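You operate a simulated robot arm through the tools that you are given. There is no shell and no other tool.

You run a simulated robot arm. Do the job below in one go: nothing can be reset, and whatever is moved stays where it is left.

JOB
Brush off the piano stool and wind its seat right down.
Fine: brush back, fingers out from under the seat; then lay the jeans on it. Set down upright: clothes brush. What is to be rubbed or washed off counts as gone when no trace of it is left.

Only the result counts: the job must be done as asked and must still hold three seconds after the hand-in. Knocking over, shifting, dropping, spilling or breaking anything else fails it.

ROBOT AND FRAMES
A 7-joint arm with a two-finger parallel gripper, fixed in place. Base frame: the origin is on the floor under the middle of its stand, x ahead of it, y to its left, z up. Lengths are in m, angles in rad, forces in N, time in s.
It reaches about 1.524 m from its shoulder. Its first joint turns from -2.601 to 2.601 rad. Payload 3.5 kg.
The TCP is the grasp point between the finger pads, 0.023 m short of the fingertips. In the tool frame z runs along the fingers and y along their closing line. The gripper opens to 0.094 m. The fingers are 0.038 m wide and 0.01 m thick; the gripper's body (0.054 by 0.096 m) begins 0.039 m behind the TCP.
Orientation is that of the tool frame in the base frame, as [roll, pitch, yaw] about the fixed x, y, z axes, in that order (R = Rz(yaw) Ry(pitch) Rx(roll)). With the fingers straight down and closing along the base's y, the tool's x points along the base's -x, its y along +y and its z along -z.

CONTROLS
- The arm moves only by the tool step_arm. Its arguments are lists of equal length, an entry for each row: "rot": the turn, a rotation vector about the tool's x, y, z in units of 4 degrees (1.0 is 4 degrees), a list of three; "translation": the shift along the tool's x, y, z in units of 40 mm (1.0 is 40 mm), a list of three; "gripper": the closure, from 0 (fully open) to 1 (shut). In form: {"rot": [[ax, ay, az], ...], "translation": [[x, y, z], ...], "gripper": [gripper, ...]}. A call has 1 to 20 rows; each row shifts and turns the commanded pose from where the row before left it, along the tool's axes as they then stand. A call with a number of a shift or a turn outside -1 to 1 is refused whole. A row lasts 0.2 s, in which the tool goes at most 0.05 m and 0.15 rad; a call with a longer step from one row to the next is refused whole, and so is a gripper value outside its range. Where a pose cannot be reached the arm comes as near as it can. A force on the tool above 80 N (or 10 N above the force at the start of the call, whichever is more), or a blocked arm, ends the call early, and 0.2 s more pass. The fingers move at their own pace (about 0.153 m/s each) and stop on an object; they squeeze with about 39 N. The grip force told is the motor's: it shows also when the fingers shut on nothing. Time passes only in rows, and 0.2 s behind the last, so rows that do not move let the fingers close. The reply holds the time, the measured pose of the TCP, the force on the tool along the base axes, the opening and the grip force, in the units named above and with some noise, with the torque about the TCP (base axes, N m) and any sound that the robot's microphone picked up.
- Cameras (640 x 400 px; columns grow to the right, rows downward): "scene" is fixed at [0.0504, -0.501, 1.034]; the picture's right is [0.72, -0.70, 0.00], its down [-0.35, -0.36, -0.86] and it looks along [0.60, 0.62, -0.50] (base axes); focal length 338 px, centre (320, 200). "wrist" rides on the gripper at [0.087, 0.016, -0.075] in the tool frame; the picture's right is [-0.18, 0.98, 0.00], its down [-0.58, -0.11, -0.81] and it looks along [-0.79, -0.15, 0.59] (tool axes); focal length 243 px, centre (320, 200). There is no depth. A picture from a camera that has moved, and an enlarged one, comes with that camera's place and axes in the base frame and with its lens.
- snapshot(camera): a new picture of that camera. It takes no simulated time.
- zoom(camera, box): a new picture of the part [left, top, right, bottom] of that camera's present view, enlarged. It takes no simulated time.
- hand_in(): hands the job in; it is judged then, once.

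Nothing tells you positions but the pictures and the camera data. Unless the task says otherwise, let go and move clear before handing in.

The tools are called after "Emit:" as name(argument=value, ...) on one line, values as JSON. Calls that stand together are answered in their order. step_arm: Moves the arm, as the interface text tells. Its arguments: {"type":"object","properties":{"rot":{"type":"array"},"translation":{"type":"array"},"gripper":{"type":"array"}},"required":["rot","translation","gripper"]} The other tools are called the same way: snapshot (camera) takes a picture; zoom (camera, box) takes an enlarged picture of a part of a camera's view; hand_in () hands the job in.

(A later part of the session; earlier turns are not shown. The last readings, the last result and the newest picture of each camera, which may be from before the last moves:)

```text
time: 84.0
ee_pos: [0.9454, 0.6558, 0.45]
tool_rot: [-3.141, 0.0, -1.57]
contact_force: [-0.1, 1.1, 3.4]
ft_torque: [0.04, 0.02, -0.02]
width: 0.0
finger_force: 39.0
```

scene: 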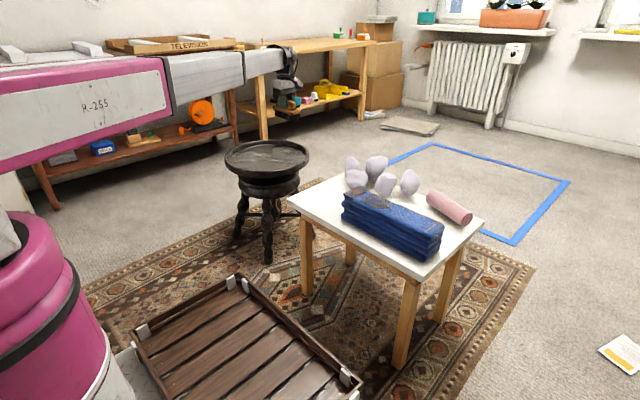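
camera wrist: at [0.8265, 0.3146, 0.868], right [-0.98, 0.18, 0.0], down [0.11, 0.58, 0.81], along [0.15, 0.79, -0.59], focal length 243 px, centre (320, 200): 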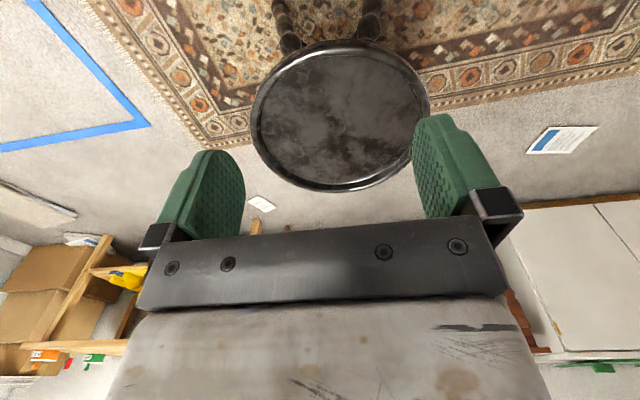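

Light contact is at z 0.450. I'll drag gently clockwise in small steps and watch force and texture.

Emit:
step_arm(rot=[[0, 0, 0], [0, 0, 0], [0, 0, 0]], translation=[[0, 0, 0.01], [0.374, 0.0235, 0.008], [0, 0, 0]], gripper=[1, 1, 1])

Emit:
step_arm(rot=[[0, 0, 0], [0, 0, 0]], translation=[[0.366, 0.079, 0.008], [0, 0, 0]], gripper=[1, 1])

Emit:
zoom(camera="scene", box=[210, 110, 330, 185])

```text
time: 84.8
ee_pos: [0.9449, 0.6419, 0.4498]
tool_rot: [3.141, 0.001, -1.569]
contact_force: [0.4, 5.8, 12.2]
ft_torque: [-0.1, 0.03, -0.01]
width: 0.0
finger_force: 39.1
```

```text
time: 85.4
ee_pos: [0.9426, 0.6268, 0.4509]
tool_rot: [3.141, -0.001, -1.571]
contact_force: [2.5, 4.6, 12.0]
ft_torque: [0.29, -0.01, -0.06]
width: 0.0001
finger_force: 39.5
```

```text
5.33 times, centred on (270, 148) of scene
camera zoom: at [0.0504, -0.501, 1.034], right [0.72, -0.7, 0.0], down [-0.35, -0.36, -0.86], along [0.6, 0.62, -0.5], focal length 1803 px, centre (587, 480)
```

zoom: 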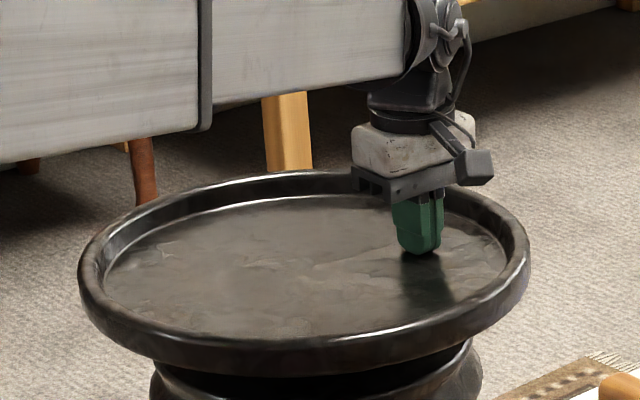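

With light pressure the fingers now slip (5 N sideways) and the seat doesn't turn, so it seems to be against a stop. I want to see under the seat from the side before believing it, so I'll lift off and go round to the robot's side of the stool.

Emit:
step_arm(rot=[[0, 0, 0], [0, 0, 0], [0, 0, 0], [0, 0, 0], [0, 0, 0], [0, 0, 0], [0, 0, 0], [0, 0, 0], [0, 0, 0], [0, 0, 0], [0, 0, 0], [0, 0, 0], [0, 0, 0], [0, 0, 0], [0, 0, 0], [0, 0, 0]], translation=[[0, 0, -0.2], [0, 0, -0.9], [0, 0, -0.9], [0, 0, -0.9], [0, 0.92, 0], [0, 0.92, 0], [0, 0.92, 0], [0, 0.92, 0], [0, 0.92, 0], [0, 0.92, 0], [0, 0.92, 0], [0, 0.92, 0], [0, 0.92, 0], [0, 0.92, 0], [0, 0.92, 0], [0, 0.92, 0]], gripper=[1, 1, 1, 1, 1, 1, 1, 1, 0, 0, 0, 0, 0, 0, 0, 0])

Emit:
step_arm(rot=[[0, 0, 1], [0, 0, 1], [0, 0, 1], [0, 0, 1], [0, 0, 1], [0, 0, 1], [0, 0, 1], [0, 0, 1], [0, 0, 1], [0, 0, 1], [0, 0, 1], [0, 0, 1], [0, 0, 1], [0, 0, 1], [0, 0, 1], [0, 0, 1], [0, 0, 1], [0, 0, 1], [0, 0, 1], [0, 0, 1]], translation=[[0, 0, 0], [0, 0, 0], [0, 0, 0], [0, 0, 0], [0, 0, 0], [0, 0, 0], [0, 0, 0], [0, 0, 0], [0, 0, 0], [0, 0, 0], [0, 0, 0], [0, 0, 0], [0, 0, 0], [0, 0, 0], [0, 0, 0], [0, 0, 0], [0, 0, 0], [0, 0, 0], [0, 0, 0], [0, 0, 0]], gripper=[0, 0, 0, 0, 0, 0, 0, 0, 0, 0, 0, 0, 0, 0, 0, 0, 0, 0, 0, 0])

Emit:
step_arm(rot=[[0, 0, 1], [0, 0, 1], [0, 0, 0.5], [0, -1, 0], [0, -1, 0], [0, -1, 0], [0, -1, 0], [0, -1, 0], [0, -1, 0], [0, -1, 0], [0, -1, 0], [0, -1, 0], [0, 0, 0]], translation=[[0, 0, 0], [0, 0, 0], [0, 0, 0], [0, 0, 0], [0, 0, 0], [0, 0, 0], [0, 0, 0], [0, 0, 0], [0, 0, 0], [0, 0, 0], [0, 0, 0], [0, 0, 0], [0, 0, 0]], gripper=[0, 0, 0, 0, 0, 0, 0, 0, 0, 0, 0, 0, 0])

Emit:
snapshot(camera="wrist")

Emit:
snapshot(camera="scene")

```text
time: 88.8
ee_pos: [0.5022, 0.6248, 0.5674]
tool_rot: [-3.141, -0.001, -1.571]
contact_force: [0.3, -0.9, 0.0]
ft_torque: [0.0, 0.02, -0.01]
width: 0.094
finger_force: 0.0
```

```text
time: 93.0
ee_pos: [0.5, 0.6259, 0.5647]
tool_rot: [-3.14, 0.001, -2.967]
contact_force: [0.4, 0.4, -0.2]
ft_torque: [0.02, -0.04, -0.03]
width: 0.0939
finger_force: 0.0
```

```text
time: 95.8
ee_pos: [0.5006, 0.6275, 0.564]
tool_rot: [3.14, 0.63, -3.141]
contact_force: [0.6, -0.1, -0.1]
ft_torque: [0.01, 0.02, 0.02]
width: 0.0938
finger_force: 0.1
```

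```text
taken
camera wrist: at [0.3882, 0.6424, 0.575], right [0.15, 0.98, 0.11], down [0.0, -0.11, 0.99], along [0.99, -0.15, -0.01], focal length 243 px, centre (320, 200)
```

wrist: 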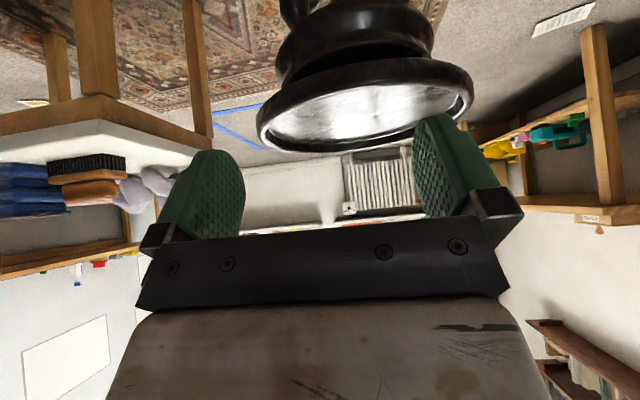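

```text
taken
```

scene: 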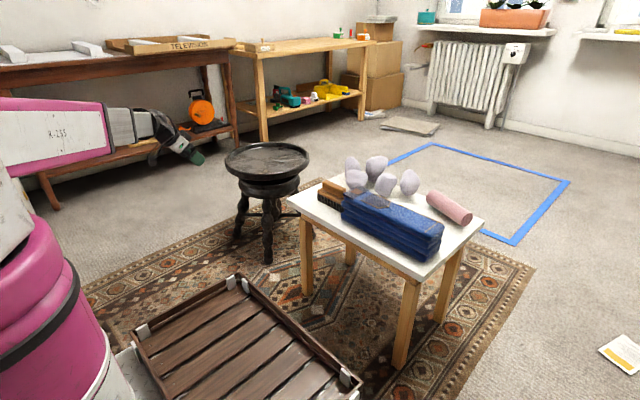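

I can see the stool's side (picture is upside down). I'll lower about 9 cm for a flatter view into the gap between seat and collar.

Emit:
step_arm(rot=[[0, 0, 0], [0, 0, 0], [0, 0, 0], [0, 0, 0]], translation=[[0.44, 0, 0.607], [0.44, 0, 0.607], [0.44, 0, 0.607], [0, 0, 0]], gripper=[0, 0, 0, 0])

Emit:
zoom(camera="wrist", box=[220, 0, 500, 175])

```text
time: 96.8
ee_pos: [0.5001, 0.6267, 0.4736]
tool_rot: [3.141, 0.627, -3.141]
contact_force: [-0.3, 0.5, -0.8]
ft_torque: [0.02, 0.01, 0.03]
width: 0.0942
finger_force: 0.0
```

```text
2.29 times, centred on (360, 88) of wrist
camera zoom: at [0.3874, 0.6417, 0.4849], right [0.15, 0.98, 0.11], down [0.0, -0.11, 0.99], along [0.99, -0.15, -0.01], focal length 555 px, centre (229, 457)
```

zoom: 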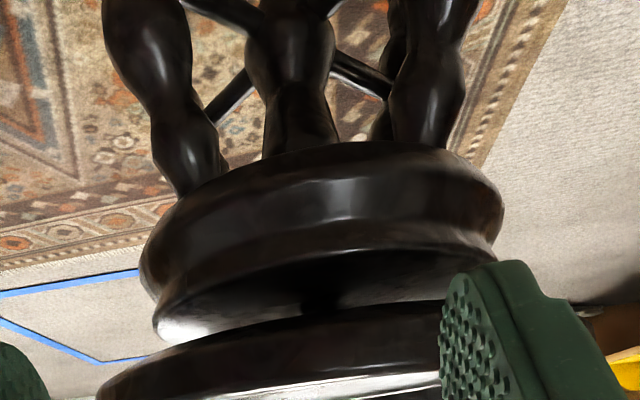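

From here I see the collar's dark top face and a gap of about 5 cm up to the seat's underside, with a spindle in it. I'll lower further to look straight into the gap.

Emit:
step_arm(rot=[[0, 0, 0], [0, 0, 0], [0, 0, 0], [0, 0, 0]], translation=[[0.35, 0, 0.48], [0.35, 0, 0.48], [0.35, 0, 0.48], [0, 0, 0]], gripper=[0, 0, 0, 0])

Emit:
snapshot(camera="wrist")

Emit:
zoom(camera="wrist", box=[220, 90, 440, 230])

```text
time: 97.8
ee_pos: [0.4999, 0.6267, 0.4007]
tool_rot: [3.141, 0.629, -3.14]
contact_force: [0.7, -0.5, -0.4]
ft_torque: [0.0, 0.04, 0.01]
width: 0.0936
finger_force: 0.2
```

```text
taken
camera wrist: at [0.3864, 0.6418, 0.4116], right [0.15, 0.98, 0.11], down [0.0, -0.11, 0.99], along [0.99, -0.15, -0.01], focal length 243 px, centre (320, 200)
```

wrist: 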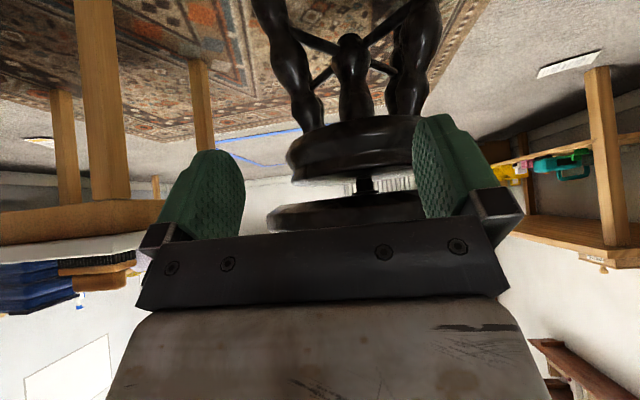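

```text
2.86 times, centred on (330, 160) of wrist
camera zoom: at [0.3864, 0.6418, 0.4116], right [0.15, 0.98, 0.11], down [0.0, -0.11, 0.99], along [0.99, -0.15, -0.01], focal length 693 px, centre (291, 314)
```

zoom: 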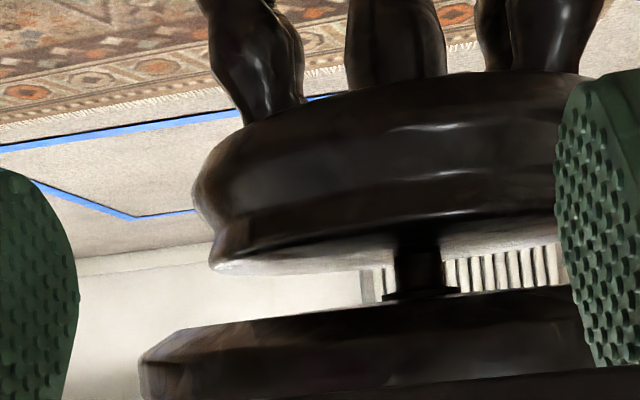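

The gap shows a bare spindle of roughly 4–5 cm, so I can't yet tell whether the seat hit its end stop or just bound up. I'll go back over the seat and test: turn it slightly counter-clockwise, then clockwise again, watching where it stops. First I rise and straighten the tool.

Emit:
step_arm(rot=[[0, 0, 0], [0, 0, 0], [0, 0, 0], [0, 0, 0], [0, 1, 0], [0, 1, 0], [0, 1, 0], [0, 1, 0], [0, 1, 0], [0, 1, 0], [0, 1, 0], [0, 1, 0], [0, 1, 0], [0, 0, 0]], translation=[[-0.588, 0, -0.809], [-0.588, 0, -0.809], [-0.588, 0, -0.809], [-0.588, 0, -0.809], [0, 0, 0], [0, 0, 0], [0, 0, 0], [0, 0, 0], [0, 0, 0], [0, 0, 0], [0, 0, 0], [0, 0, 0], [0, 0, 0], [0, 0, 0]], gripper=[0, 0, 0, 0, 0, 0, 0, 0, 0, 0, 1, 1, 1, 1])

Emit:
step_arm(rot=[[0, 0, 0], [0, 0, 0], [0, 0, 0], [0, 0, 0], [0, 0, 0], [0, 0, 0], [0, 0, 0], [0, 0, 0], [0, 0, 0], [0, 0, 0]], translation=[[-0.886, 0.1, 0], [-0.886, 0.1, 0], [-0.886, 0.1, 0], [-0.886, 0.1, 0], [-0.886, 0.1, 0], [-0.886, 0.1, 0], [-0.886, 0.1, 0], [0, 0, 0.9], [0, 0, 0.9], [0, 0, 0]], gripper=[1, 1, 1, 1, 1, 1, 1, 1, 1, 1])

Emit:
zoom(camera="scene", box=[210, 110, 330, 185])

```text
time: 100.8
ee_pos: [0.5022, 0.6265, 0.5636]
tool_rot: [3.142, 0.0, -3.139]
contact_force: [0.0, 0.3, 0.5]
ft_torque: [-0.03, 0.0, -0.02]
width: 0.0
finger_force: 39.1
```

```text
time: 103.0
ee_pos: [0.7466, 0.6531, 0.4894]
tool_rot: [3.141, 0.0, -3.141]
contact_force: [-0.8, -0.8, 0.3]
ft_torque: [-0.02, 0.0, -0.04]
width: 0.0
finger_force: 39.1
```

```text
5.33 times, centred on (270, 148) of scene
camera zoom: at [0.0504, -0.501, 1.034], right [0.72, -0.7, 0.0], down [-0.35, -0.36, -0.86], along [0.6, 0.62, -0.5], focal length 1803 px, centre (587, 480)
```

zoom: 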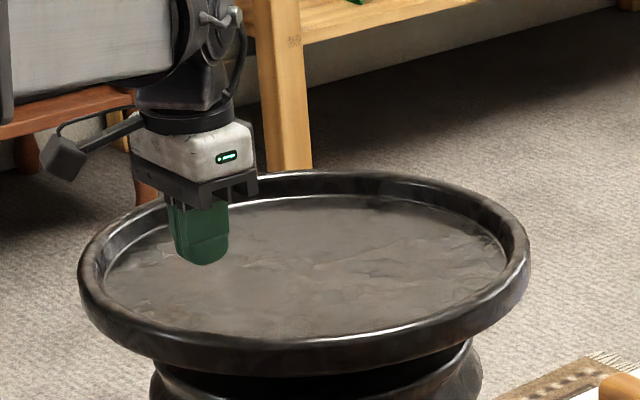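

Fingers are back over the left side of the seat. I'll lower to light contact.

Emit:
step_arm(rot=[[0, 0, 0], [0, 0, 0], [0, 0, 0]], translation=[[0, 0, 0.5], [0, 0, 0.38], [0, 0, 0]], gripper=[1, 1, 1])

Emit:
step_arm(rot=[[0, 0, 0], [0, 0, 0]], translation=[[0, 0, 0.04], [0, 0, 0]], gripper=[1, 1])

Emit:
step_arm(rot=[[0, 0, 0], [0, 0, 0]], translation=[[0, 0, 0.03], [0, 0, 0]], gripper=[1, 1])

Emit:
step_arm(rot=[[0, 0, 0], [0, 0, 0]], translation=[[0, 0, 0.025], [0, 0, 0]], gripper=[1, 1])

```text
time: 103.8
ee_pos: [0.7468, 0.6533, 0.454]
tool_rot: [3.14, 0.0, -3.14]
contact_force: [0.8, 0.4, -0.7]
ft_torque: [-0.03, 0.0, 0.03]
width: 0.0
finger_force: 38.5
```

```text
time: 104.4
ee_pos: [0.7462, 0.6521, 0.4545]
tool_rot: [3.141, 0.001, -3.14]
contact_force: [-0.3, 0.3, 0.3]
ft_torque: [-0.01, -0.01, -0.05]
width: 0.0
finger_force: 39.2
```

```text
time: 105.0
ee_pos: [0.748, 0.6543, 0.4531]
tool_rot: [-3.141, 0.0, -3.14]
contact_force: [-0.3, -0.9, -0.4]
ft_torque: [0.0, -0.02, -0.01]
width: 0.0
finger_force: 39.0
```

```text
time: 105.6
ee_pos: [0.7466, 0.655, 0.4509]
tool_rot: [3.141, 0.002, -3.14]
contact_force: [-0.7, 1.1, -0.8]
ft_torque: [-0.02, 0.04, 0.01]
width: 0.0001
finger_force: 39.2
```

Emit:
step_arm(rot=[[0, 0, 0], [0, 0, 0]], translation=[[0, 0, 0.025], [0, 0, 0]], gripper=[1, 1])

Emit:
step_arm(rot=[[0, 0, 0], [0, 0, 0]], translation=[[0, 0, 0.02], [0, 0, 0]], gripper=[1, 1])

Emit:
step_arm(rot=[[0, 0, 0], [0, 0, 0]], translation=[[0, 0, 0.015], [0, 0, 0]], gripper=[1, 1])

```text
time: 106.2
ee_pos: [0.7472, 0.6538, 0.4515]
tool_rot: [-3.141, -0.001, 3.141]
contact_force: [0.1, 0.1, 0.3]
ft_torque: [-0.01, 0.06, -0.02]
width: 0.0001
finger_force: 38.9
```

```text
time: 106.8
ee_pos: [0.7477, 0.6546, 0.4507]
tool_rot: [3.141, -0.001, -3.14]
contact_force: [-0.1, -0.1, 0.2]
ft_torque: [0.01, 0.02, 0.0]
width: 0.0
finger_force: 38.9
```

```text
time: 107.4
ee_pos: [0.7472, 0.6546, 0.4501]
tool_rot: [3.141, 0.001, -3.139]
contact_force: [0.0, -0.1, 1.0]
ft_torque: [-0.01, 0.02, 0.0]
width: 0.0
finger_force: 38.6
```

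Just at contact (z 0.450). I'll press to about 15 N and first try clockwise (+y here) by 2 cm.

Emit:
step_arm(rot=[[0, 0, 0], [0, 0, 0]], translation=[[0, 0, 0.025], [0, 0, 0]], gripper=[1, 1])

Emit:
step_arm(rot=[[0, 0, 0], [0, 0, 0], [0, 0, 0]], translation=[[0, 0.25, 0], [0.02, 0.25, 0], [0, 0, 0]], gripper=[1, 1, 1])

Emit:
zoom(camera="scene", box=[210, 110, 330, 185])

```text
time: 108.0
ee_pos: [0.7492, 0.6547, 0.4492]
tool_rot: [3.14, 0.001, 3.141]
contact_force: [4.5, -0.6, 19.6]
ft_torque: [-0.02, 0.28, 0.06]
width: 0.0
finger_force: 39.4
```

```text
time: 108.8
ee_pos: [0.746, 0.673, 0.4511]
tool_rot: [3.141, 0.002, -3.14]
contact_force: [3.1, -19.5, 39.4]
ft_torque: [-0.42, 0.66, 0.32]
width: 0.0001
finger_force: 38.5
```

```text
5.33 times, centred on (270, 148) of scene
camera zoom: at [0.0504, -0.501, 1.034], right [0.72, -0.7, 0.0], down [-0.35, -0.36, -0.86], along [0.6, 0.62, -0.5], focal length 1803 px, centre (587, 480)
```

zoom: 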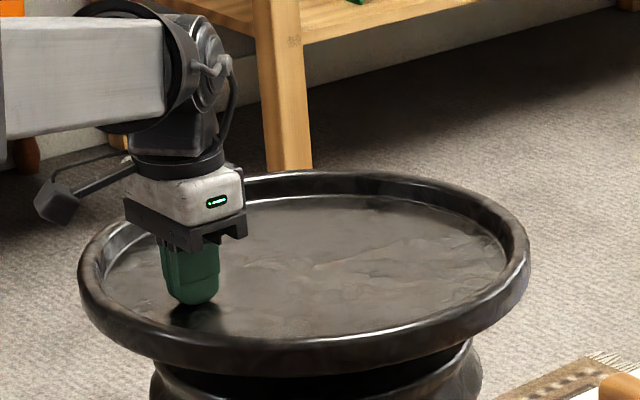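

Clockwise, the fingers slid with 20 N resisting and the seat didn't turn. Now I'll try 4 cm counter-clockwise (−y) to see whether it moves freely that way.

Emit:
step_arm(rot=[[0, 0, 0], [0, 0, 0], [0, 0, 0], [0, 0, 0], [0, 0, 0]], translation=[[0, -0.25, -0.015], [0, -0.25, 0], [0, -0.25, 0], [0, -0.25, 0], [0, 0, 0]], gripper=[1, 1, 1, 1, 1])

Emit:
zoom(camera="scene", box=[210, 110, 330, 185])

```text
time: 110.0
ee_pos: [0.7493, 0.6342, 0.4514]
tool_rot: [3.14, 0.004, 3.141]
contact_force: [14.1, 10.2, 42.6]
ft_torque: [0.2, 0.5, 0.14]
width: 0.0003
finger_force: 39.3
```

```text
5.33 times, centred on (270, 148) of scene
camera zoom: at [0.0504, -0.501, 1.034], right [0.72, -0.7, 0.0], down [-0.35, -0.36, -0.86], along [0.6, 0.62, -0.5], focal length 1803 px, centre (587, 480)
```

zoom: 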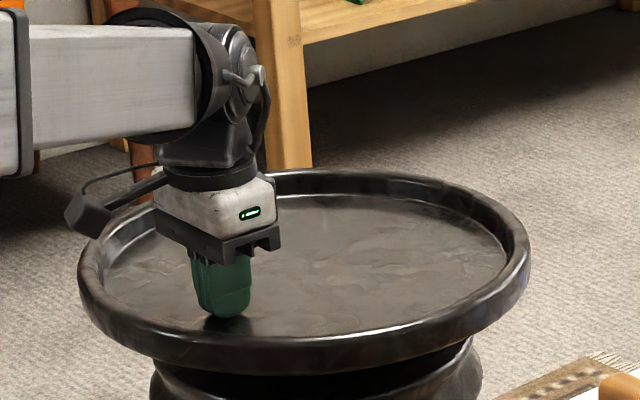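

Counter-clockwise it turned freely and rose slightly, while clockwise it's blocked hard. So the stop is the true bottom of its travel. I'll wind it back clockwise firmly to that stop.

Emit:
step_arm(rot=[[0, 0, 0], [0, 0, 0], [0, 0, 0], [0, 0, 0], [0, 0, 0]], translation=[[0, 0.3, 0.01], [0, 0.3, 0.01], [0, 0.3, 0.01], [0.02, 0.3, 0.005], [0, 0, 0]], gripper=[1, 1, 1, 1, 1])

Emit:
zoom(camera="scene", box=[210, 110, 330, 185])

```text
time: 111.2
ee_pos: [0.7457, 0.679, 0.4498]
tool_rot: [-3.138, 0.0, -3.138]
contact_force: [1.4, -34.0, 36.9]
ft_torque: [-0.68, 0.65, 0.63]
width: 0.0
finger_force: 38.8
```

```text
5.33 times, centred on (270, 148) of scene
camera zoom: at [0.0504, -0.501, 1.034], right [0.72, -0.7, 0.0], down [-0.35, -0.36, -0.86], along [0.6, 0.62, -0.5], focal length 1803 px, centre (587, 480)
```

zoom: 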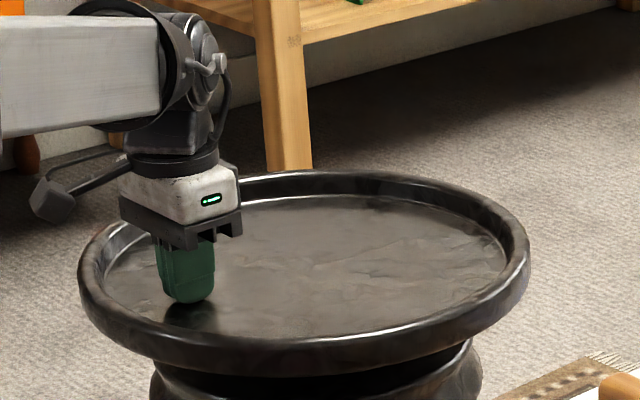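

The seat is hard against the clockwise stop (34 N, no movement). I'll lift the fingers straight off and check the stool and its surroundings.

Emit:
step_arm(rot=[[0, 0, 0], [0, 0, 0], [0, 0, 0], [0, 0, 0], [0, 0, 0], [0, 0, 0]], translation=[[0, -0.04, -0.15], [0, 0, -0.5], [0, 0, -1], [0, 0, -1], [0, 0, -1], [0, 0, 0]], gripper=[1, 1, 1, 1, 1, 1])

Emit:
zoom(camera="scene", box=[210, 110, 330, 185])

Emit:
zoom(camera="scene", box=[200, 130, 340, 270])

Emit:
snapshot(camera="wrist")

```text
time: 112.6
ee_pos: [0.7459, 0.6801, 0.5907]
tool_rot: [-3.141, 0.001, -3.14]
contact_force: [0.3, -0.2, 0.4]
ft_torque: [0.01, 0.0, -0.02]
width: 0.0
finger_force: 38.9
```

```text
5.33 times, centred on (270, 148) of scene
camera zoom: at [0.0504, -0.501, 1.034], right [0.72, -0.7, 0.0], down [-0.35, -0.36, -0.86], along [0.6, 0.62, -0.5], focal length 1803 px, centre (587, 480)
```

zoom: 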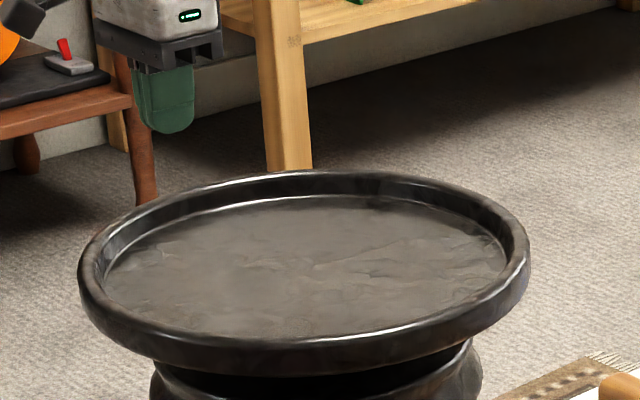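

```text
2.86 times, centred on (270, 200) of scene
camera zoom: at [0.0504, -0.501, 1.034], right [0.72, -0.7, 0.0], down [-0.35, -0.36, -0.86], along [0.6, 0.62, -0.5], focal length 966 px, centre (463, 200)
```

zoom: 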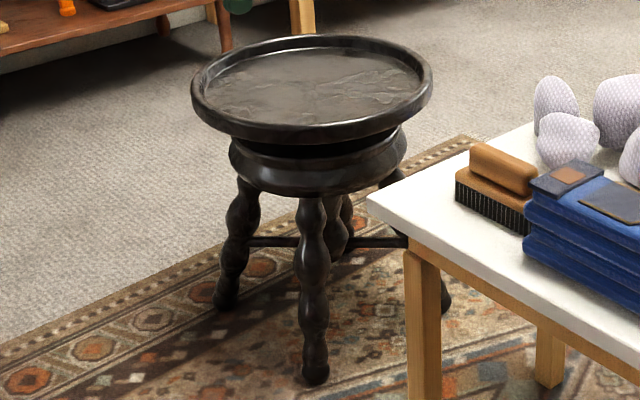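

```text
taken
camera wrist: at [0.6606, 0.6959, 0.6672], right [0.18, 0.98, 0.0], down [0.58, -0.11, 0.81], along [0.79, -0.15, -0.59], focal length 243 px, centre (320, 200)
```

wrist: 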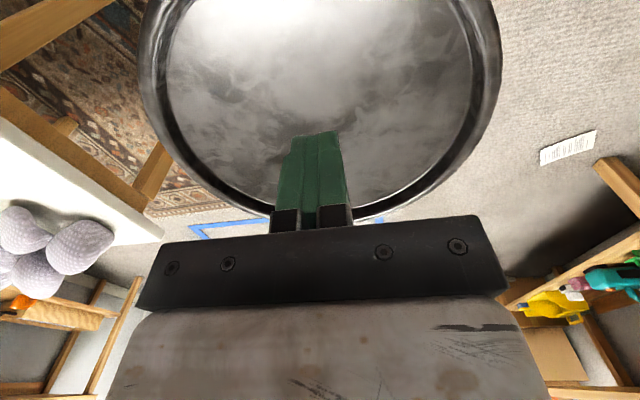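

The stool hasn't moved and the brush still stands on the table. To be certain about the stop, I'll do one clear check: record the seat's markings now, turn it about 45° counter-clockwise, and see whether the markings turn and the seat rises.

Emit:
zoom(camera="scene", box=[225, 140, 313, 180])

Emit:
step_arm(rot=[[0, 0, 0], [0, 0, 0], [0, 0, 0], [0, 0, 0], [0, 0, 0], [0, 0, 0]], translation=[[0, 0, 0.9], [0, 0, 0.9], [0, 0, 0.9], [0, 0, 0.65], [0, 0, 0.1], [0, 0, 0]], gripper=[1, 1, 1, 1, 1, 1])

Emit:
step_arm(rot=[[0, 0, 0], [0, 0, 0]], translation=[[0, 0, 0.04], [0, 0, 0]], gripper=[1, 1])

Emit:
step_arm(rot=[[0, 0, 0], [0, 0, 0]], translation=[[0, 0, 0.03], [0, 0, 0]], gripper=[1, 1])

```text
7.27 times, centred on (269, 160) of scene
camera zoom: at [0.0504, -0.501, 1.034], right [0.72, -0.7, 0.0], down [-0.35, -0.36, -0.86], along [0.6, 0.62, -0.5], focal length 2459 px, centre (691, 491)
```

zoom: 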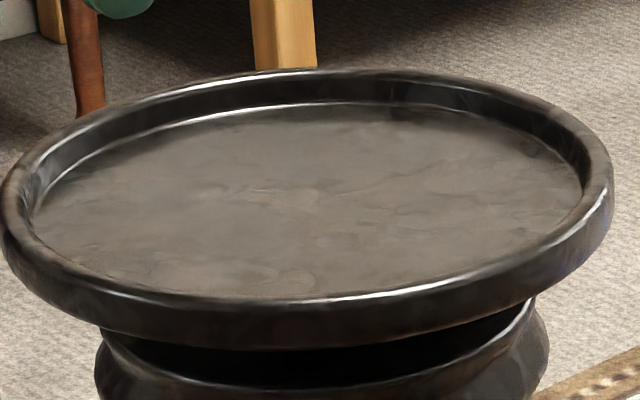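

```text
time: 114.0
ee_pos: [0.7451, 0.6798, 0.4537]
tool_rot: [-3.141, 0.0, -3.139]
contact_force: [-0.6, -0.4, -0.2]
ft_torque: [-0.01, -0.01, 0.02]
width: 0.0
finger_force: 38.9
```

```text
time: 114.6
ee_pos: [0.7451, 0.6799, 0.453]
tool_rot: [3.14, 0.001, -3.141]
contact_force: [-0.2, -0.1, 0.3]
ft_torque: [0.0, 0.04, 0.01]
width: 0.0
finger_force: 39.1
```

```text
time: 115.2
ee_pos: [0.7452, 0.68, 0.4514]
tool_rot: [3.141, 0.0, -3.14]
contact_force: [-0.3, -0.4, 0.2]
ft_torque: [-0.04, 0.03, -0.01]
width: 0.0
finger_force: 39.2
```

Emit:
step_arm(rot=[[0, 0, 0], [0, 0, 0]], translation=[[0, 0, 0.03], [0, 0, 0]], gripper=[1, 1])

Emit:
step_arm(rot=[[0, 0, 0], [0, 0, 0]], translation=[[0, 0, 0.03], [0, 0, 0]], gripper=[1, 1])

```text
time: 115.8
ee_pos: [0.7455, 0.6805, 0.4504]
tool_rot: [3.141, -0.001, -3.14]
contact_force: [0.4, 0.2, -0.5]
ft_torque: [0.02, 0.03, -0.01]
width: 0.0
finger_force: 38.7
```

```text
time: 116.4
ee_pos: [0.7452, 0.6798, 0.4503]
tool_rot: [-3.141, 0.0, -3.14]
contact_force: [0.3, 0.1, 0.4]
ft_torque: [-0.01, 0.04, 0.01]
width: 0.0
finger_force: 39.2
```

Emit:
step_arm(rot=[[0, 0, 0], [0, 0, 0]], translation=[[0, 0, 0.03], [0, 0, 0]], gripper=[1, 1])

Emit:
step_arm(rot=[[0, 0, 0], [0, 0, 0]], translation=[[0, 0, 0.02], [0, 0, 0]], gripper=[1, 1])

```text
time: 117.0
ee_pos: [0.7454, 0.68, 0.4501]
tool_rot: [3.141, 0.001, -3.14]
contact_force: [-3.1, -1.0, 15.3]
ft_torque: [-0.04, 0.23, -0.02]
width: 0.0
finger_force: 39.1
```

```text
time: 117.6
ee_pos: [0.7459, 0.68, 0.4502]
tool_rot: [-3.141, 0.0, -3.141]
contact_force: [0.4, -6.2, 31.3]
ft_torque: [-0.13, 0.58, 0.16]
width: 0.0
finger_force: 38.6
```

Contact is set at about 30 N. Now I'll drag about 45° counter-clockwise, rising along.

Emit:
step_arm(rot=[[0, 0, 0], [0, 0, 0], [0, 0, 0], [0, 0, 0], [0, 0, 0]], translation=[[0.068, -0.52, -0.01], [-0.035, -0.5225, -0.015], [-0.14, -0.505, -0.015], [-0.2375, -0.47, -0.015], [0, 0, 0]], gripper=[1, 1, 1, 1, 1])

Emit:
zoom(camera="scene", box=[225, 140, 313, 180])

```text
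time: 118.8
ee_pos: [0.7603, 0.5976, 0.4529]
tool_rot: [3.139, 0.003, 3.14]
contact_force: [16.0, 13.8, 59.2]
ft_torque: [0.29, 0.75, 0.06]
width: 0.0002
finger_force: 39.2
```

```text
7.27 times, centred on (269, 160) of scene
camera zoom: at [0.0504, -0.501, 1.034], right [0.72, -0.7, 0.0], down [-0.35, -0.36, -0.86], along [0.6, 0.62, -0.5], focal length 2459 px, centre (691, 491)
```

zoom: 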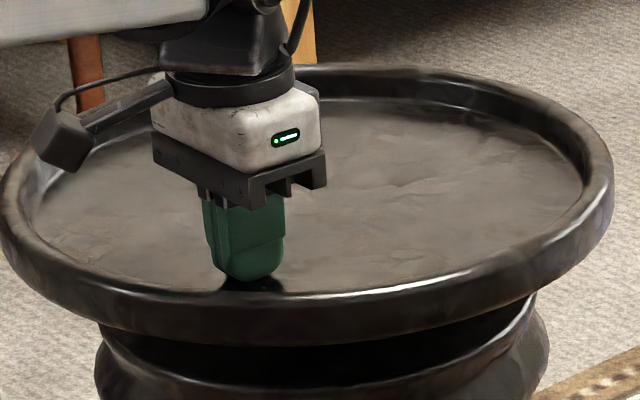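

The seat rose about 3 mm while turning counter-clockwise, so it's free that way, and the clockwise block is the real bottom stop. Now I'll wind it back clockwise to the stop and a bit beyond, following it down.

Emit:
step_arm(rot=[[0, 0, 0], [0, 0, 0], [0, 0, 0], [0, 0, 0]], translation=[[0, 0, -0.02], [0.2375, 0.47, 0.012], [0.14, 0.505, 0.015], [0, 0, 0]], gripper=[1, 1, 1, 1])

Emit:
step_arm(rot=[[0, 0, 0], [0, 0, 0], [0, 0, 0]], translation=[[0.035, 0.5225, 0.015], [-0.068, 0.52, 0.015], [0, 0, 0]], gripper=[1, 1, 1])

Emit:
step_arm(rot=[[0, 0, 0], [0, 0, 0]], translation=[[-0.17, 0.495, 0], [0, 0, 0]], gripper=[1, 1])

Emit:
zoom(camera="scene", box=[225, 140, 313, 180])

```text
time: 119.8
ee_pos: [0.7436, 0.6364, 0.4522]
tool_rot: [3.14, -0.001, -3.14]
contact_force: [-1.7, -0.7, 37.8]
ft_torque: [0.0, -0.54, -0.35]
width: 0.0
finger_force: 39.3
```

```text
time: 120.6
ee_pos: [0.7453, 0.6807, 0.4503]
tool_rot: [3.14, 0.0, -3.139]
contact_force: [-1.6, -14.9, 39.1]
ft_torque: [-0.4, 0.7, 0.56]
width: 0.0
finger_force: 39.2
```

```text
time: 121.2
ee_pos: [0.7511, 0.6998, 0.451]
tool_rot: [3.141, -0.001, -3.139]
contact_force: [-9.7, -12.1, 27.6]
ft_torque: [-0.3, 0.0, -0.17]
width: 0.0
finger_force: 38.9
```

```text
7.27 times, centred on (269, 160) of scene
camera zoom: at [0.0504, -0.501, 1.034], right [0.72, -0.7, 0.0], down [-0.35, -0.36, -0.86], along [0.6, 0.62, -0.5], focal length 2459 px, centre (691, 491)
```

zoom: 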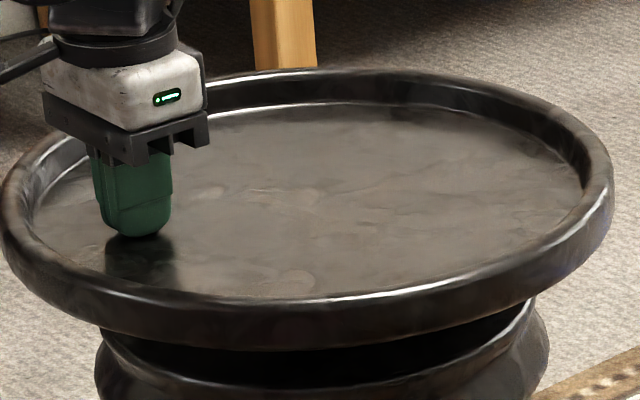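

The seat is back at the stop: same height and same markings as before. Now I'll lift off and travel to above the jeans.

Emit:
step_arm(rot=[[0, 0, 0], [0, 0, 0], [0, 0, 0], [0, 0, 0], [0, 0, 0], [0, 0, 0], [0, 0, 0], [0, 0, 0], [0, 0, 0], [0, 0, 0], [0, 0, 0], [0, 0, 0], [0, 0, 0], [0, 0, 0], [0, 0, 0], [0, 0, 0]], translation=[[0, -0.03, -0.15], [0, 0, -0.5], [0, 0, -1], [0, 0, -1], [0, 0, -1], [0, 0, -1], [0, -1, -0.2], [0, -1, -0.2], [0, -1, -0.2], [0, -1, -0.2], [0, -1, 0], [0, -1, 0], [0, -1, 0], [0, -1, 0], [0, -1, 0], [0, -1, 0]], gripper=[1, 1, 1, 1, 1, 1, 1, 1, 1, 1, 1, 0.5, 0, 0, 0, 0])

Emit:
step_arm(rot=[[0, 0, 0], [0, 0, 0], [0, 0, 0], [0, 0, 0], [0, 0, 0], [0, 0, 0], [0, 0, 0], [0, 0, 0], [0, 0, 0], [0, 0, 0], [0, 0, 0], [0, 0, 0]], translation=[[0, -1, 0], [0, -1, 0], [0, -1, 0], [0, -1, 0], [0, -1, 0], [0, -1, 0], [0, -1, 0], [0, -1, 0], [0, 0, 0], [0, 0, 0], [0, 0, 0], [0, 0, 0]], gripper=[0, 0, 0, 0, 0, 0, 0, 0, 0, 0, 0, 0])

Emit:
snapshot(camera="wrist")

Emit:
snapshot(camera="scene")

```text
time: 124.6
ee_pos: [0.7518, 0.2994, 0.6652]
tool_rot: [3.141, 0.0, -3.14]
contact_force: [0.2, 0.0, 0.3]
ft_torque: [0.01, -0.01, 0.01]
width: 0.0939
finger_force: 0.1
```

```text
time: 127.2
ee_pos: [0.7531, -0.0235, 0.667]
tool_rot: [3.141, -0.001, -3.141]
contact_force: [-0.2, 0.2, 0.9]
ft_torque: [-0.04, 0.0, 0.01]
width: 0.094
finger_force: 0.1
```

```text
taken
camera wrist: at [0.6668, -0.0077, 0.7424], right [0.18, 0.98, 0.0], down [0.58, -0.11, 0.81], along [0.79, -0.15, -0.59], focal length 243 px, centre (320, 200)
```

wrist: 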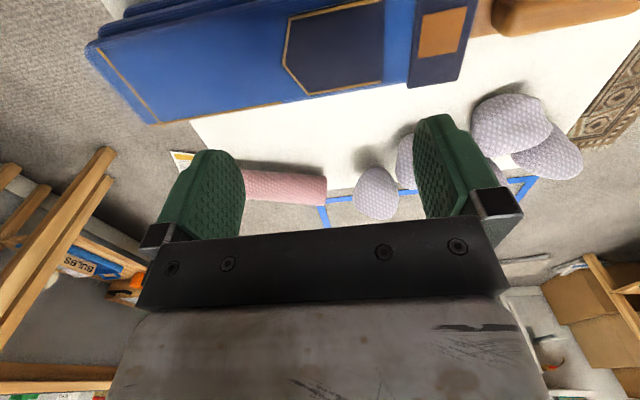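

```text
taken
```

scene: 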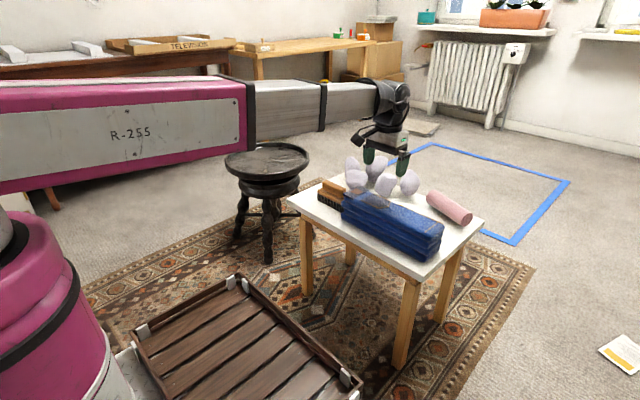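

The jeans lie lengthwise along y just below. I'll back up 14 cm in −x to see them whole for measuring.

Emit:
step_arm(rot=[[0, 0, 0], [0, 0, 0], [0, 0, 0], [0, 0, 0], [0, 0, 0]], translation=[[0.9, 0, 0], [0.9, 0, 0], [0.9, 0, 0], [0.8, 0, 0], [0, 0, 0]], gripper=[0, 0, 0, 0, 0])

Emit:
snapshot(camera="wrist")

Emit:
zoom(camera="wrist", box=[120, 0, 440, 200])

Emit:
zoom(camera="scene", box=[325, 165, 455, 265])

```text
time: 128.4
ee_pos: [0.6136, -0.0201, 0.6668]
tool_rot: [-3.141, -0.001, -3.14]
contact_force: [0.1, -0.2, 0.2]
ft_torque: [0.0, 0.0, 0.0]
width: 0.0941
finger_force: 0.0
```

```text
taken
camera wrist: at [0.5281, -0.0041, 0.7425], right [0.18, 0.98, 0.0], down [0.58, -0.11, 0.81], along [0.79, -0.15, -0.59], focal length 243 px, centre (320, 200)
```

wrist: 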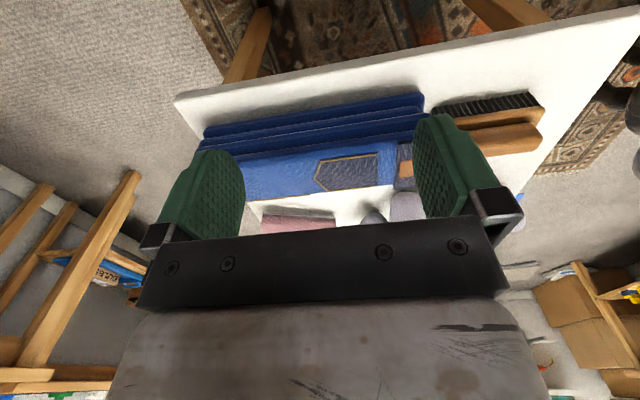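

```text
2.00 times, centred on (280, 100) of wrist
camera zoom: at [0.5281, -0.0041, 0.7425], right [0.18, 0.98, 0.0], down [0.58, -0.11, 0.81], along [0.79, -0.15, -0.59], focal length 485 px, centre (400, 400)
```

zoom: 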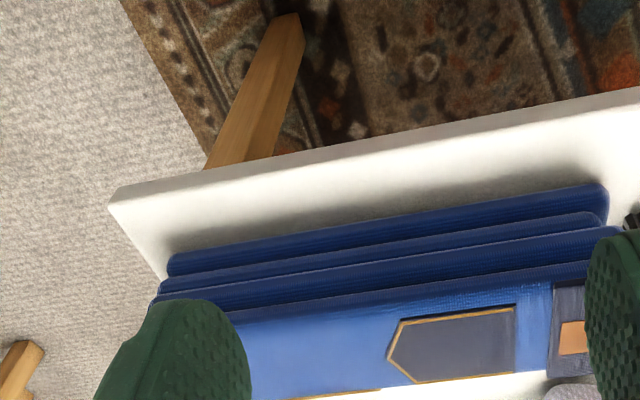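

```text
4.00 times, centred on (390, 215) of scene
camera zoom: at [0.0504, -0.501, 1.034], right [0.72, -0.7, 0.0], down [-0.35, -0.36, -0.86], along [0.6, 0.62, -0.5], focal length 1353 px, centre (40, 140)
```

zoom: 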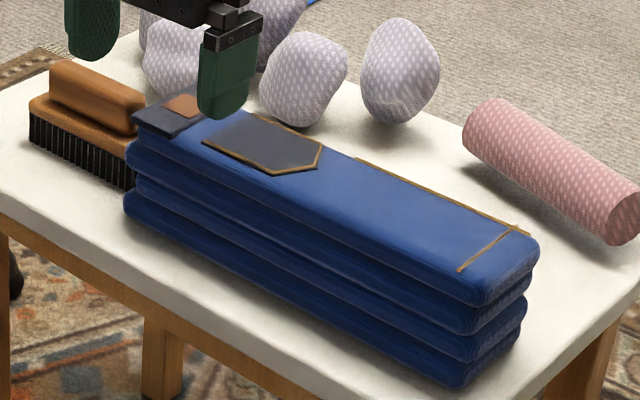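

The jeans are four layers, about 0.29 m long (y), 0.08–0.088 m wide (x) and about 0.09 m high, so their top is near z 0.54. They just fit in the 0.094 m opening. I'll turn the gripper so it closes along x and hover over their middle to centre precisely.

Emit:
step_arm(rot=[[0, 0, -1], [0, 0, -1], [0, 0, -1], [0, 0, -1], [0, 0, -1], [0, 0, -1], [0, 0, -1], [0, 0, -1], [0, 0, -1], [0, 0, -1], [0, 0, -1], [0, 0, -1], [0, 0, -1], [0, 0, -1], [0, 0, -1], [0, 0, -1], [0, 0, -1], [0, 0, -1], [0, 0, -1], [0, 0, -1]], translation=[[0, 0, 0], [0, 0, 0], [0, 0, 0], [0, 0, 0], [0, 0, 0], [0, 0, 0], [0, 0, 0], [0, 0, 0], [0, 0, 0], [0, 0, 0], [0, 0, 0], [0, 0, 0], [0, 0, 0], [0, 0, 0], [0, 0, 0], [0, 0, 0], [0, 0, 0], [0, 0, 0], [0, 0, 0], [0, 0, 0]], gripper=[0, 0, 0, 0, 0, 0, 0, 0, 0, 0, 0, 0, 0, 0, 0, 0, 0, 0, 0, 0])

Emit:
step_arm(rot=[[0, 0, -1], [0, 0, -1], [0, 0, -0.5], [0, 0, 0], [0, 0, 0], [0, 0, 0], [0, 0, 0], [0, 0, 0]], translation=[[0, 0, 0], [0, 0, 0], [0, 0, 0], [0.2, -0.86, 0], [0.2, -0.86, 0], [0.2, -0.86, 0], [0.2, -0.86, 0.5], [0, 0, 0]], gripper=[0, 0, 0, 0, 0, 0, 0, 0])

Emit:
snapshot(camera="wrist")

Emit:
zoom(camera="wrist", box=[160, 0, 480, 200])

Emit:
zoom(camera="scene", box=[325, 125, 485, 265])

```text
time: 132.6
ee_pos: [0.6156, -0.0215, 0.6673]
tool_rot: [3.14, 0.0, -1.743]
contact_force: [0.4, 0.5, -0.1]
ft_torque: [0.0, -0.03, -0.02]
width: 0.0936
finger_force: 0.1
```

```text
time: 134.4
ee_pos: [0.7519, -0.0536, 0.6483]
tool_rot: [-3.141, 0.001, -1.568]
contact_force: [-0.2, 0.0, 0.3]
ft_torque: [-0.03, -0.01, 0.04]
width: 0.0941
finger_force: 0.0
```

```text
taken
camera wrist: at [0.7372, -0.14, 0.7237], right [-0.98, 0.18, 0.0], down [0.11, 0.58, 0.81], along [0.15, 0.79, -0.59], focal length 243 px, centre (320, 200)
```

wrist: 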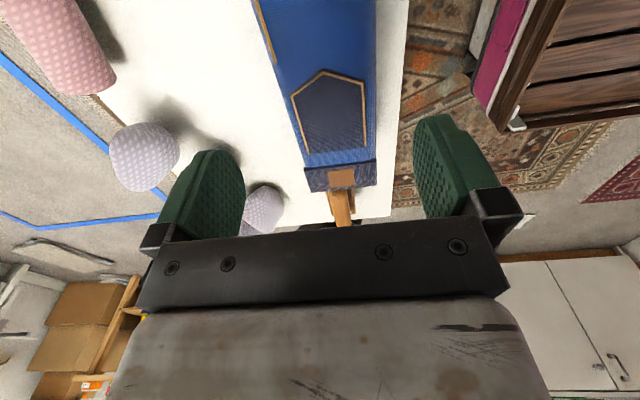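

```text
2.00 times, centred on (320, 100) of wrist
camera zoom: at [0.7372, -0.14, 0.7237], right [-0.98, 0.18, 0.0], down [0.11, 0.58, 0.81], along [0.15, 0.79, -0.59], focal length 485 px, centre (320, 400)
```

zoom: 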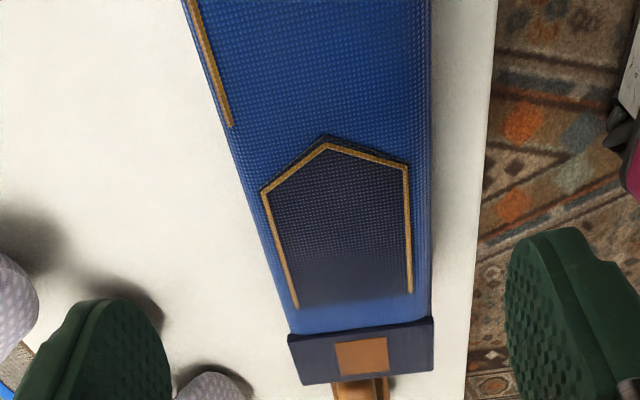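

```text
2.86 times, centred on (405, 195) of scene
camera zoom: at [0.0504, -0.501, 1.034], right [0.72, -0.7, 0.0], down [-0.35, -0.36, -0.86], along [0.6, 0.62, -0.5], focal length 966 px, centre (77, 214)
```

zoom: 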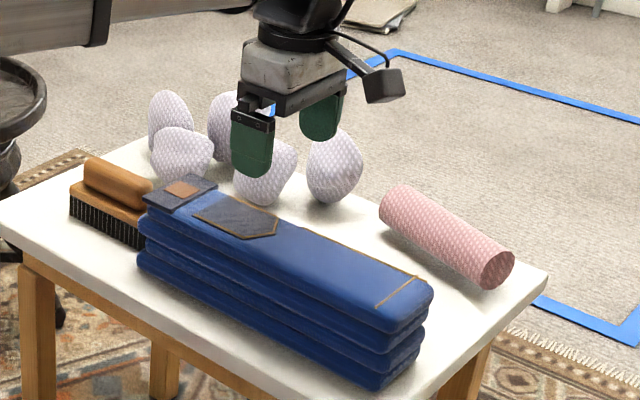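

The top view gives the jeans' sides at x ≈ 0.712 and 0.788 (about 0.076 wide), well aligned with y, with their middle at about (0.750, −0.056). I'll make a small centring shift and descend so the fingers straddle them.

Emit:
step_arm(rot=[[0, 0, 0], [0, 0, 0], [0, 0, 0], [0, 0, 0], [0, 0, 0]], translation=[[0.06, 0.05, 0.5], [0, 0, 0.7], [0, 0, 0.7], [0, 0, 0.6], [0, 0, 0]], gripper=[0, 0, 0, 0, 0])

Emit:
snapshot(camera="wrist")

Emit:
zoom(camera="scene", box=[325, 125, 485, 265])

```text
time: 135.6
ee_pos: [0.7496, -0.0559, 0.5482]
tool_rot: [3.141, -0.001, -1.569]
contact_force: [-0.4, -0.1, 0.2]
ft_torque: [-0.01, 0.01, 0.03]
width: 0.0938
finger_force: 0.0
```

```text
taken
camera wrist: at [0.7355, -0.1423, 0.6237], right [-0.98, 0.18, 0.0], down [0.11, 0.58, 0.81], along [0.15, 0.79, -0.59], focal length 243 px, centre (320, 200)
```

wrist: 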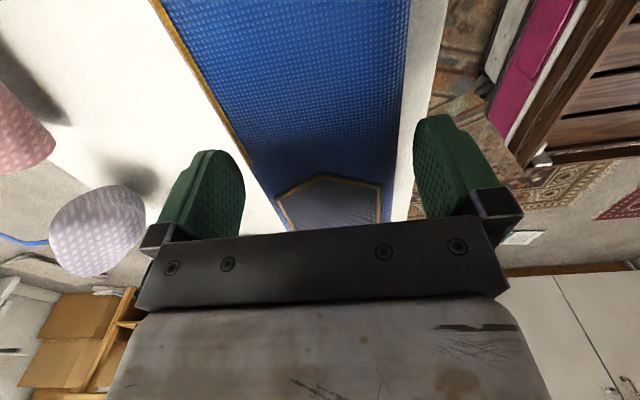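

```text
2.86 times, centred on (405, 195) of scene
camera zoom: at [0.0504, -0.501, 1.034], right [0.72, -0.7, 0.0], down [-0.35, -0.36, -0.86], along [0.6, 0.62, -0.5], focal length 966 px, centre (77, 214)
```

zoom: 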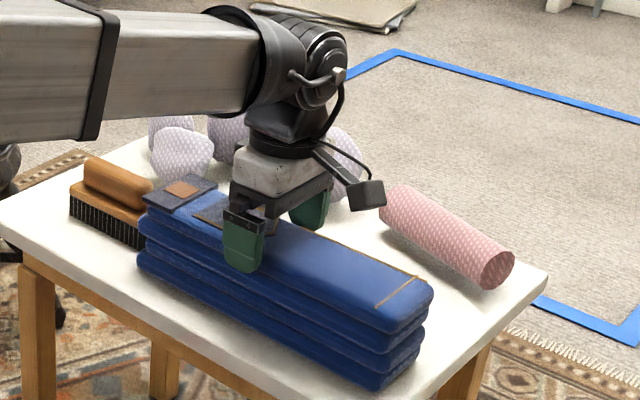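

The fingers sit on both sides with about 7–12 mm clearance. I'll shift 2 mm in −x, descend another 36 mm, and check force.

Emit:
step_arm(rot=[[0, 0, 0], [0, 0, 0], [0, 0, 0], [0, 0, 0]], translation=[[0, 0.06, 0.25], [0, 0, 0.35], [0, 0, 0.25], [0, 0, 0]], gripper=[0, 0, 0, 0])

Emit:
zoom(camera="scene", box=[335, 165, 435, 245])

Emit:
snapshot(camera="wrist")

```text
time: 136.6
ee_pos: [0.7475, -0.0537, 0.5148]
tool_rot: [-3.141, 0.0, -1.571]
contact_force: [0.0, 0.2, -0.2]
ft_torque: [-0.02, 0.01, 0.01]
width: 0.0941
finger_force: 0.0
```

```text
5.00 times, centred on (385, 205) of scene
camera zoom: at [0.0504, -0.501, 1.034], right [0.72, -0.7, 0.0], down [-0.35, -0.36, -0.86], along [0.6, 0.62, -0.5], focal length 1691 px, centre (-5, 175)
```

zoom: 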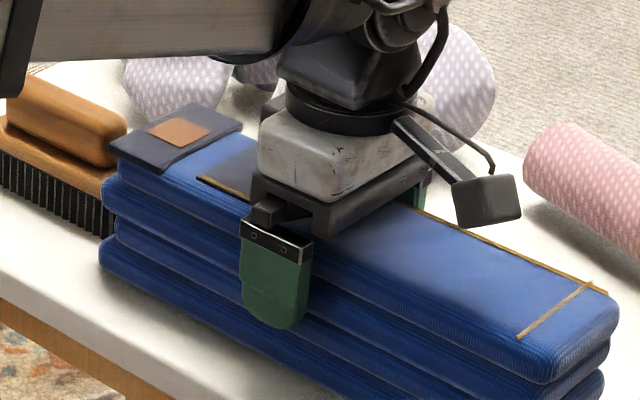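

```text
taken
camera wrist: at [0.7324, -0.1411, 0.5909], right [-0.98, 0.18, 0.0], down [0.11, 0.58, 0.81], along [0.15, 0.79, -0.59], focal length 243 px, centre (320, 200)
```

wrist: 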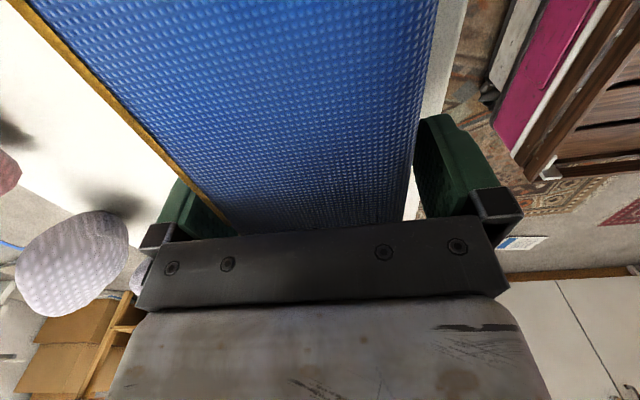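

The fingers reach down past the second layer and nothing is touching yet. I'll lower 4 mm more and close on the jeans.

Emit:
step_arm(rot=[[0, 0, 0], [0, 0, 0], [0, 0, 0], [0, 0, 0], [0, 0, 0], [0, 0, 0], [0, 0, 0]], translation=[[0, 0, 0.1], [0, 0, 0], [0, 0, 0], [0, 0, 0], [0, 0, 0], [0, 0, 0], [0, 0, 0]], gripper=[0, 0, 0.2, 0.5, 1, 1, 1])

Emit:
zoom(camera="scene", box=[335, 165, 435, 245])

```text
time: 138.2
ee_pos: [0.747, -0.0555, 0.5116]
tool_rot: [-3.141, -0.001, -1.57]
contact_force: [3.1, 0.3, 0.0]
ft_torque: [-0.05, 0.05, 0.05]
width: 0.0847
finger_force: 38.8
```

```text
5.00 times, centred on (385, 205) of scene
camera zoom: at [0.0504, -0.501, 1.034], right [0.72, -0.7, 0.0], down [-0.35, -0.36, -0.86], along [0.6, 0.62, -0.5], focal length 1691 px, centre (-5, 175)
```

zoom: 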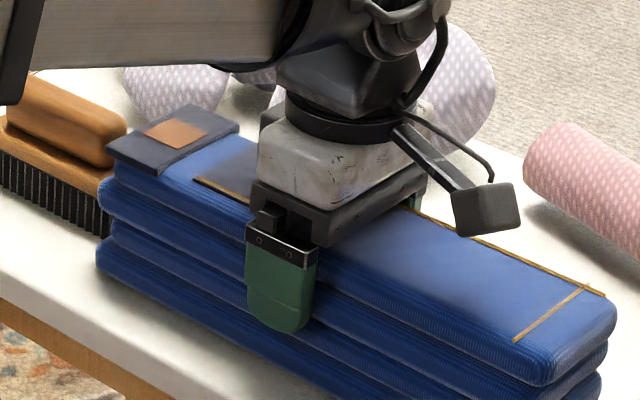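

Gripped at 85 mm width with 39 N. I'll lift slowly and check that the whole stack comes along level.

Emit:
step_arm(rot=[[0, 0, 0], [0, 0, 0], [0, 0, 0], [0, 0, 0]], translation=[[0, 0, -0.15], [0, 0, -0.35], [0, 0, -0.5], [0, 0, 0]], gripper=[1, 1, 1, 1])

Emit:
zoom(camera="scene", box=[305, 125, 465, 265])

```text
time: 139.2
ee_pos: [0.7476, -0.0547, 0.5528]
tool_rot: [-3.14, -0.001, -1.57]
contact_force: [1.1, 0.1, -4.9]
ft_torque: [0.05, -0.01, 0.0]
width: 0.0851
finger_force: 38.4
```

```text
2.86 times, centred on (385, 195) of scene
camera zoom: at [0.0504, -0.501, 1.034], right [0.72, -0.7, 0.0], down [-0.35, -0.36, -0.86], along [0.6, 0.62, -0.5], focal length 966 px, centre (134, 214)
```

zoom: 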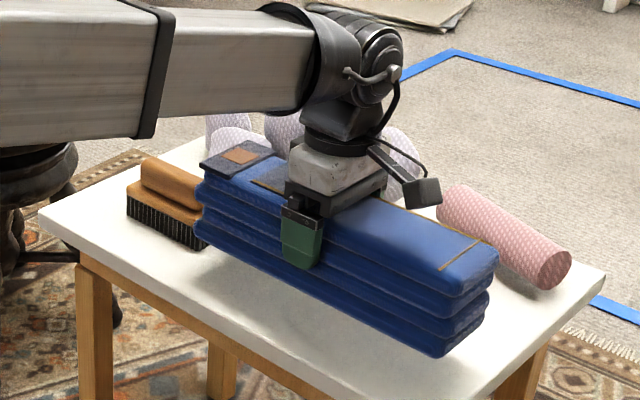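

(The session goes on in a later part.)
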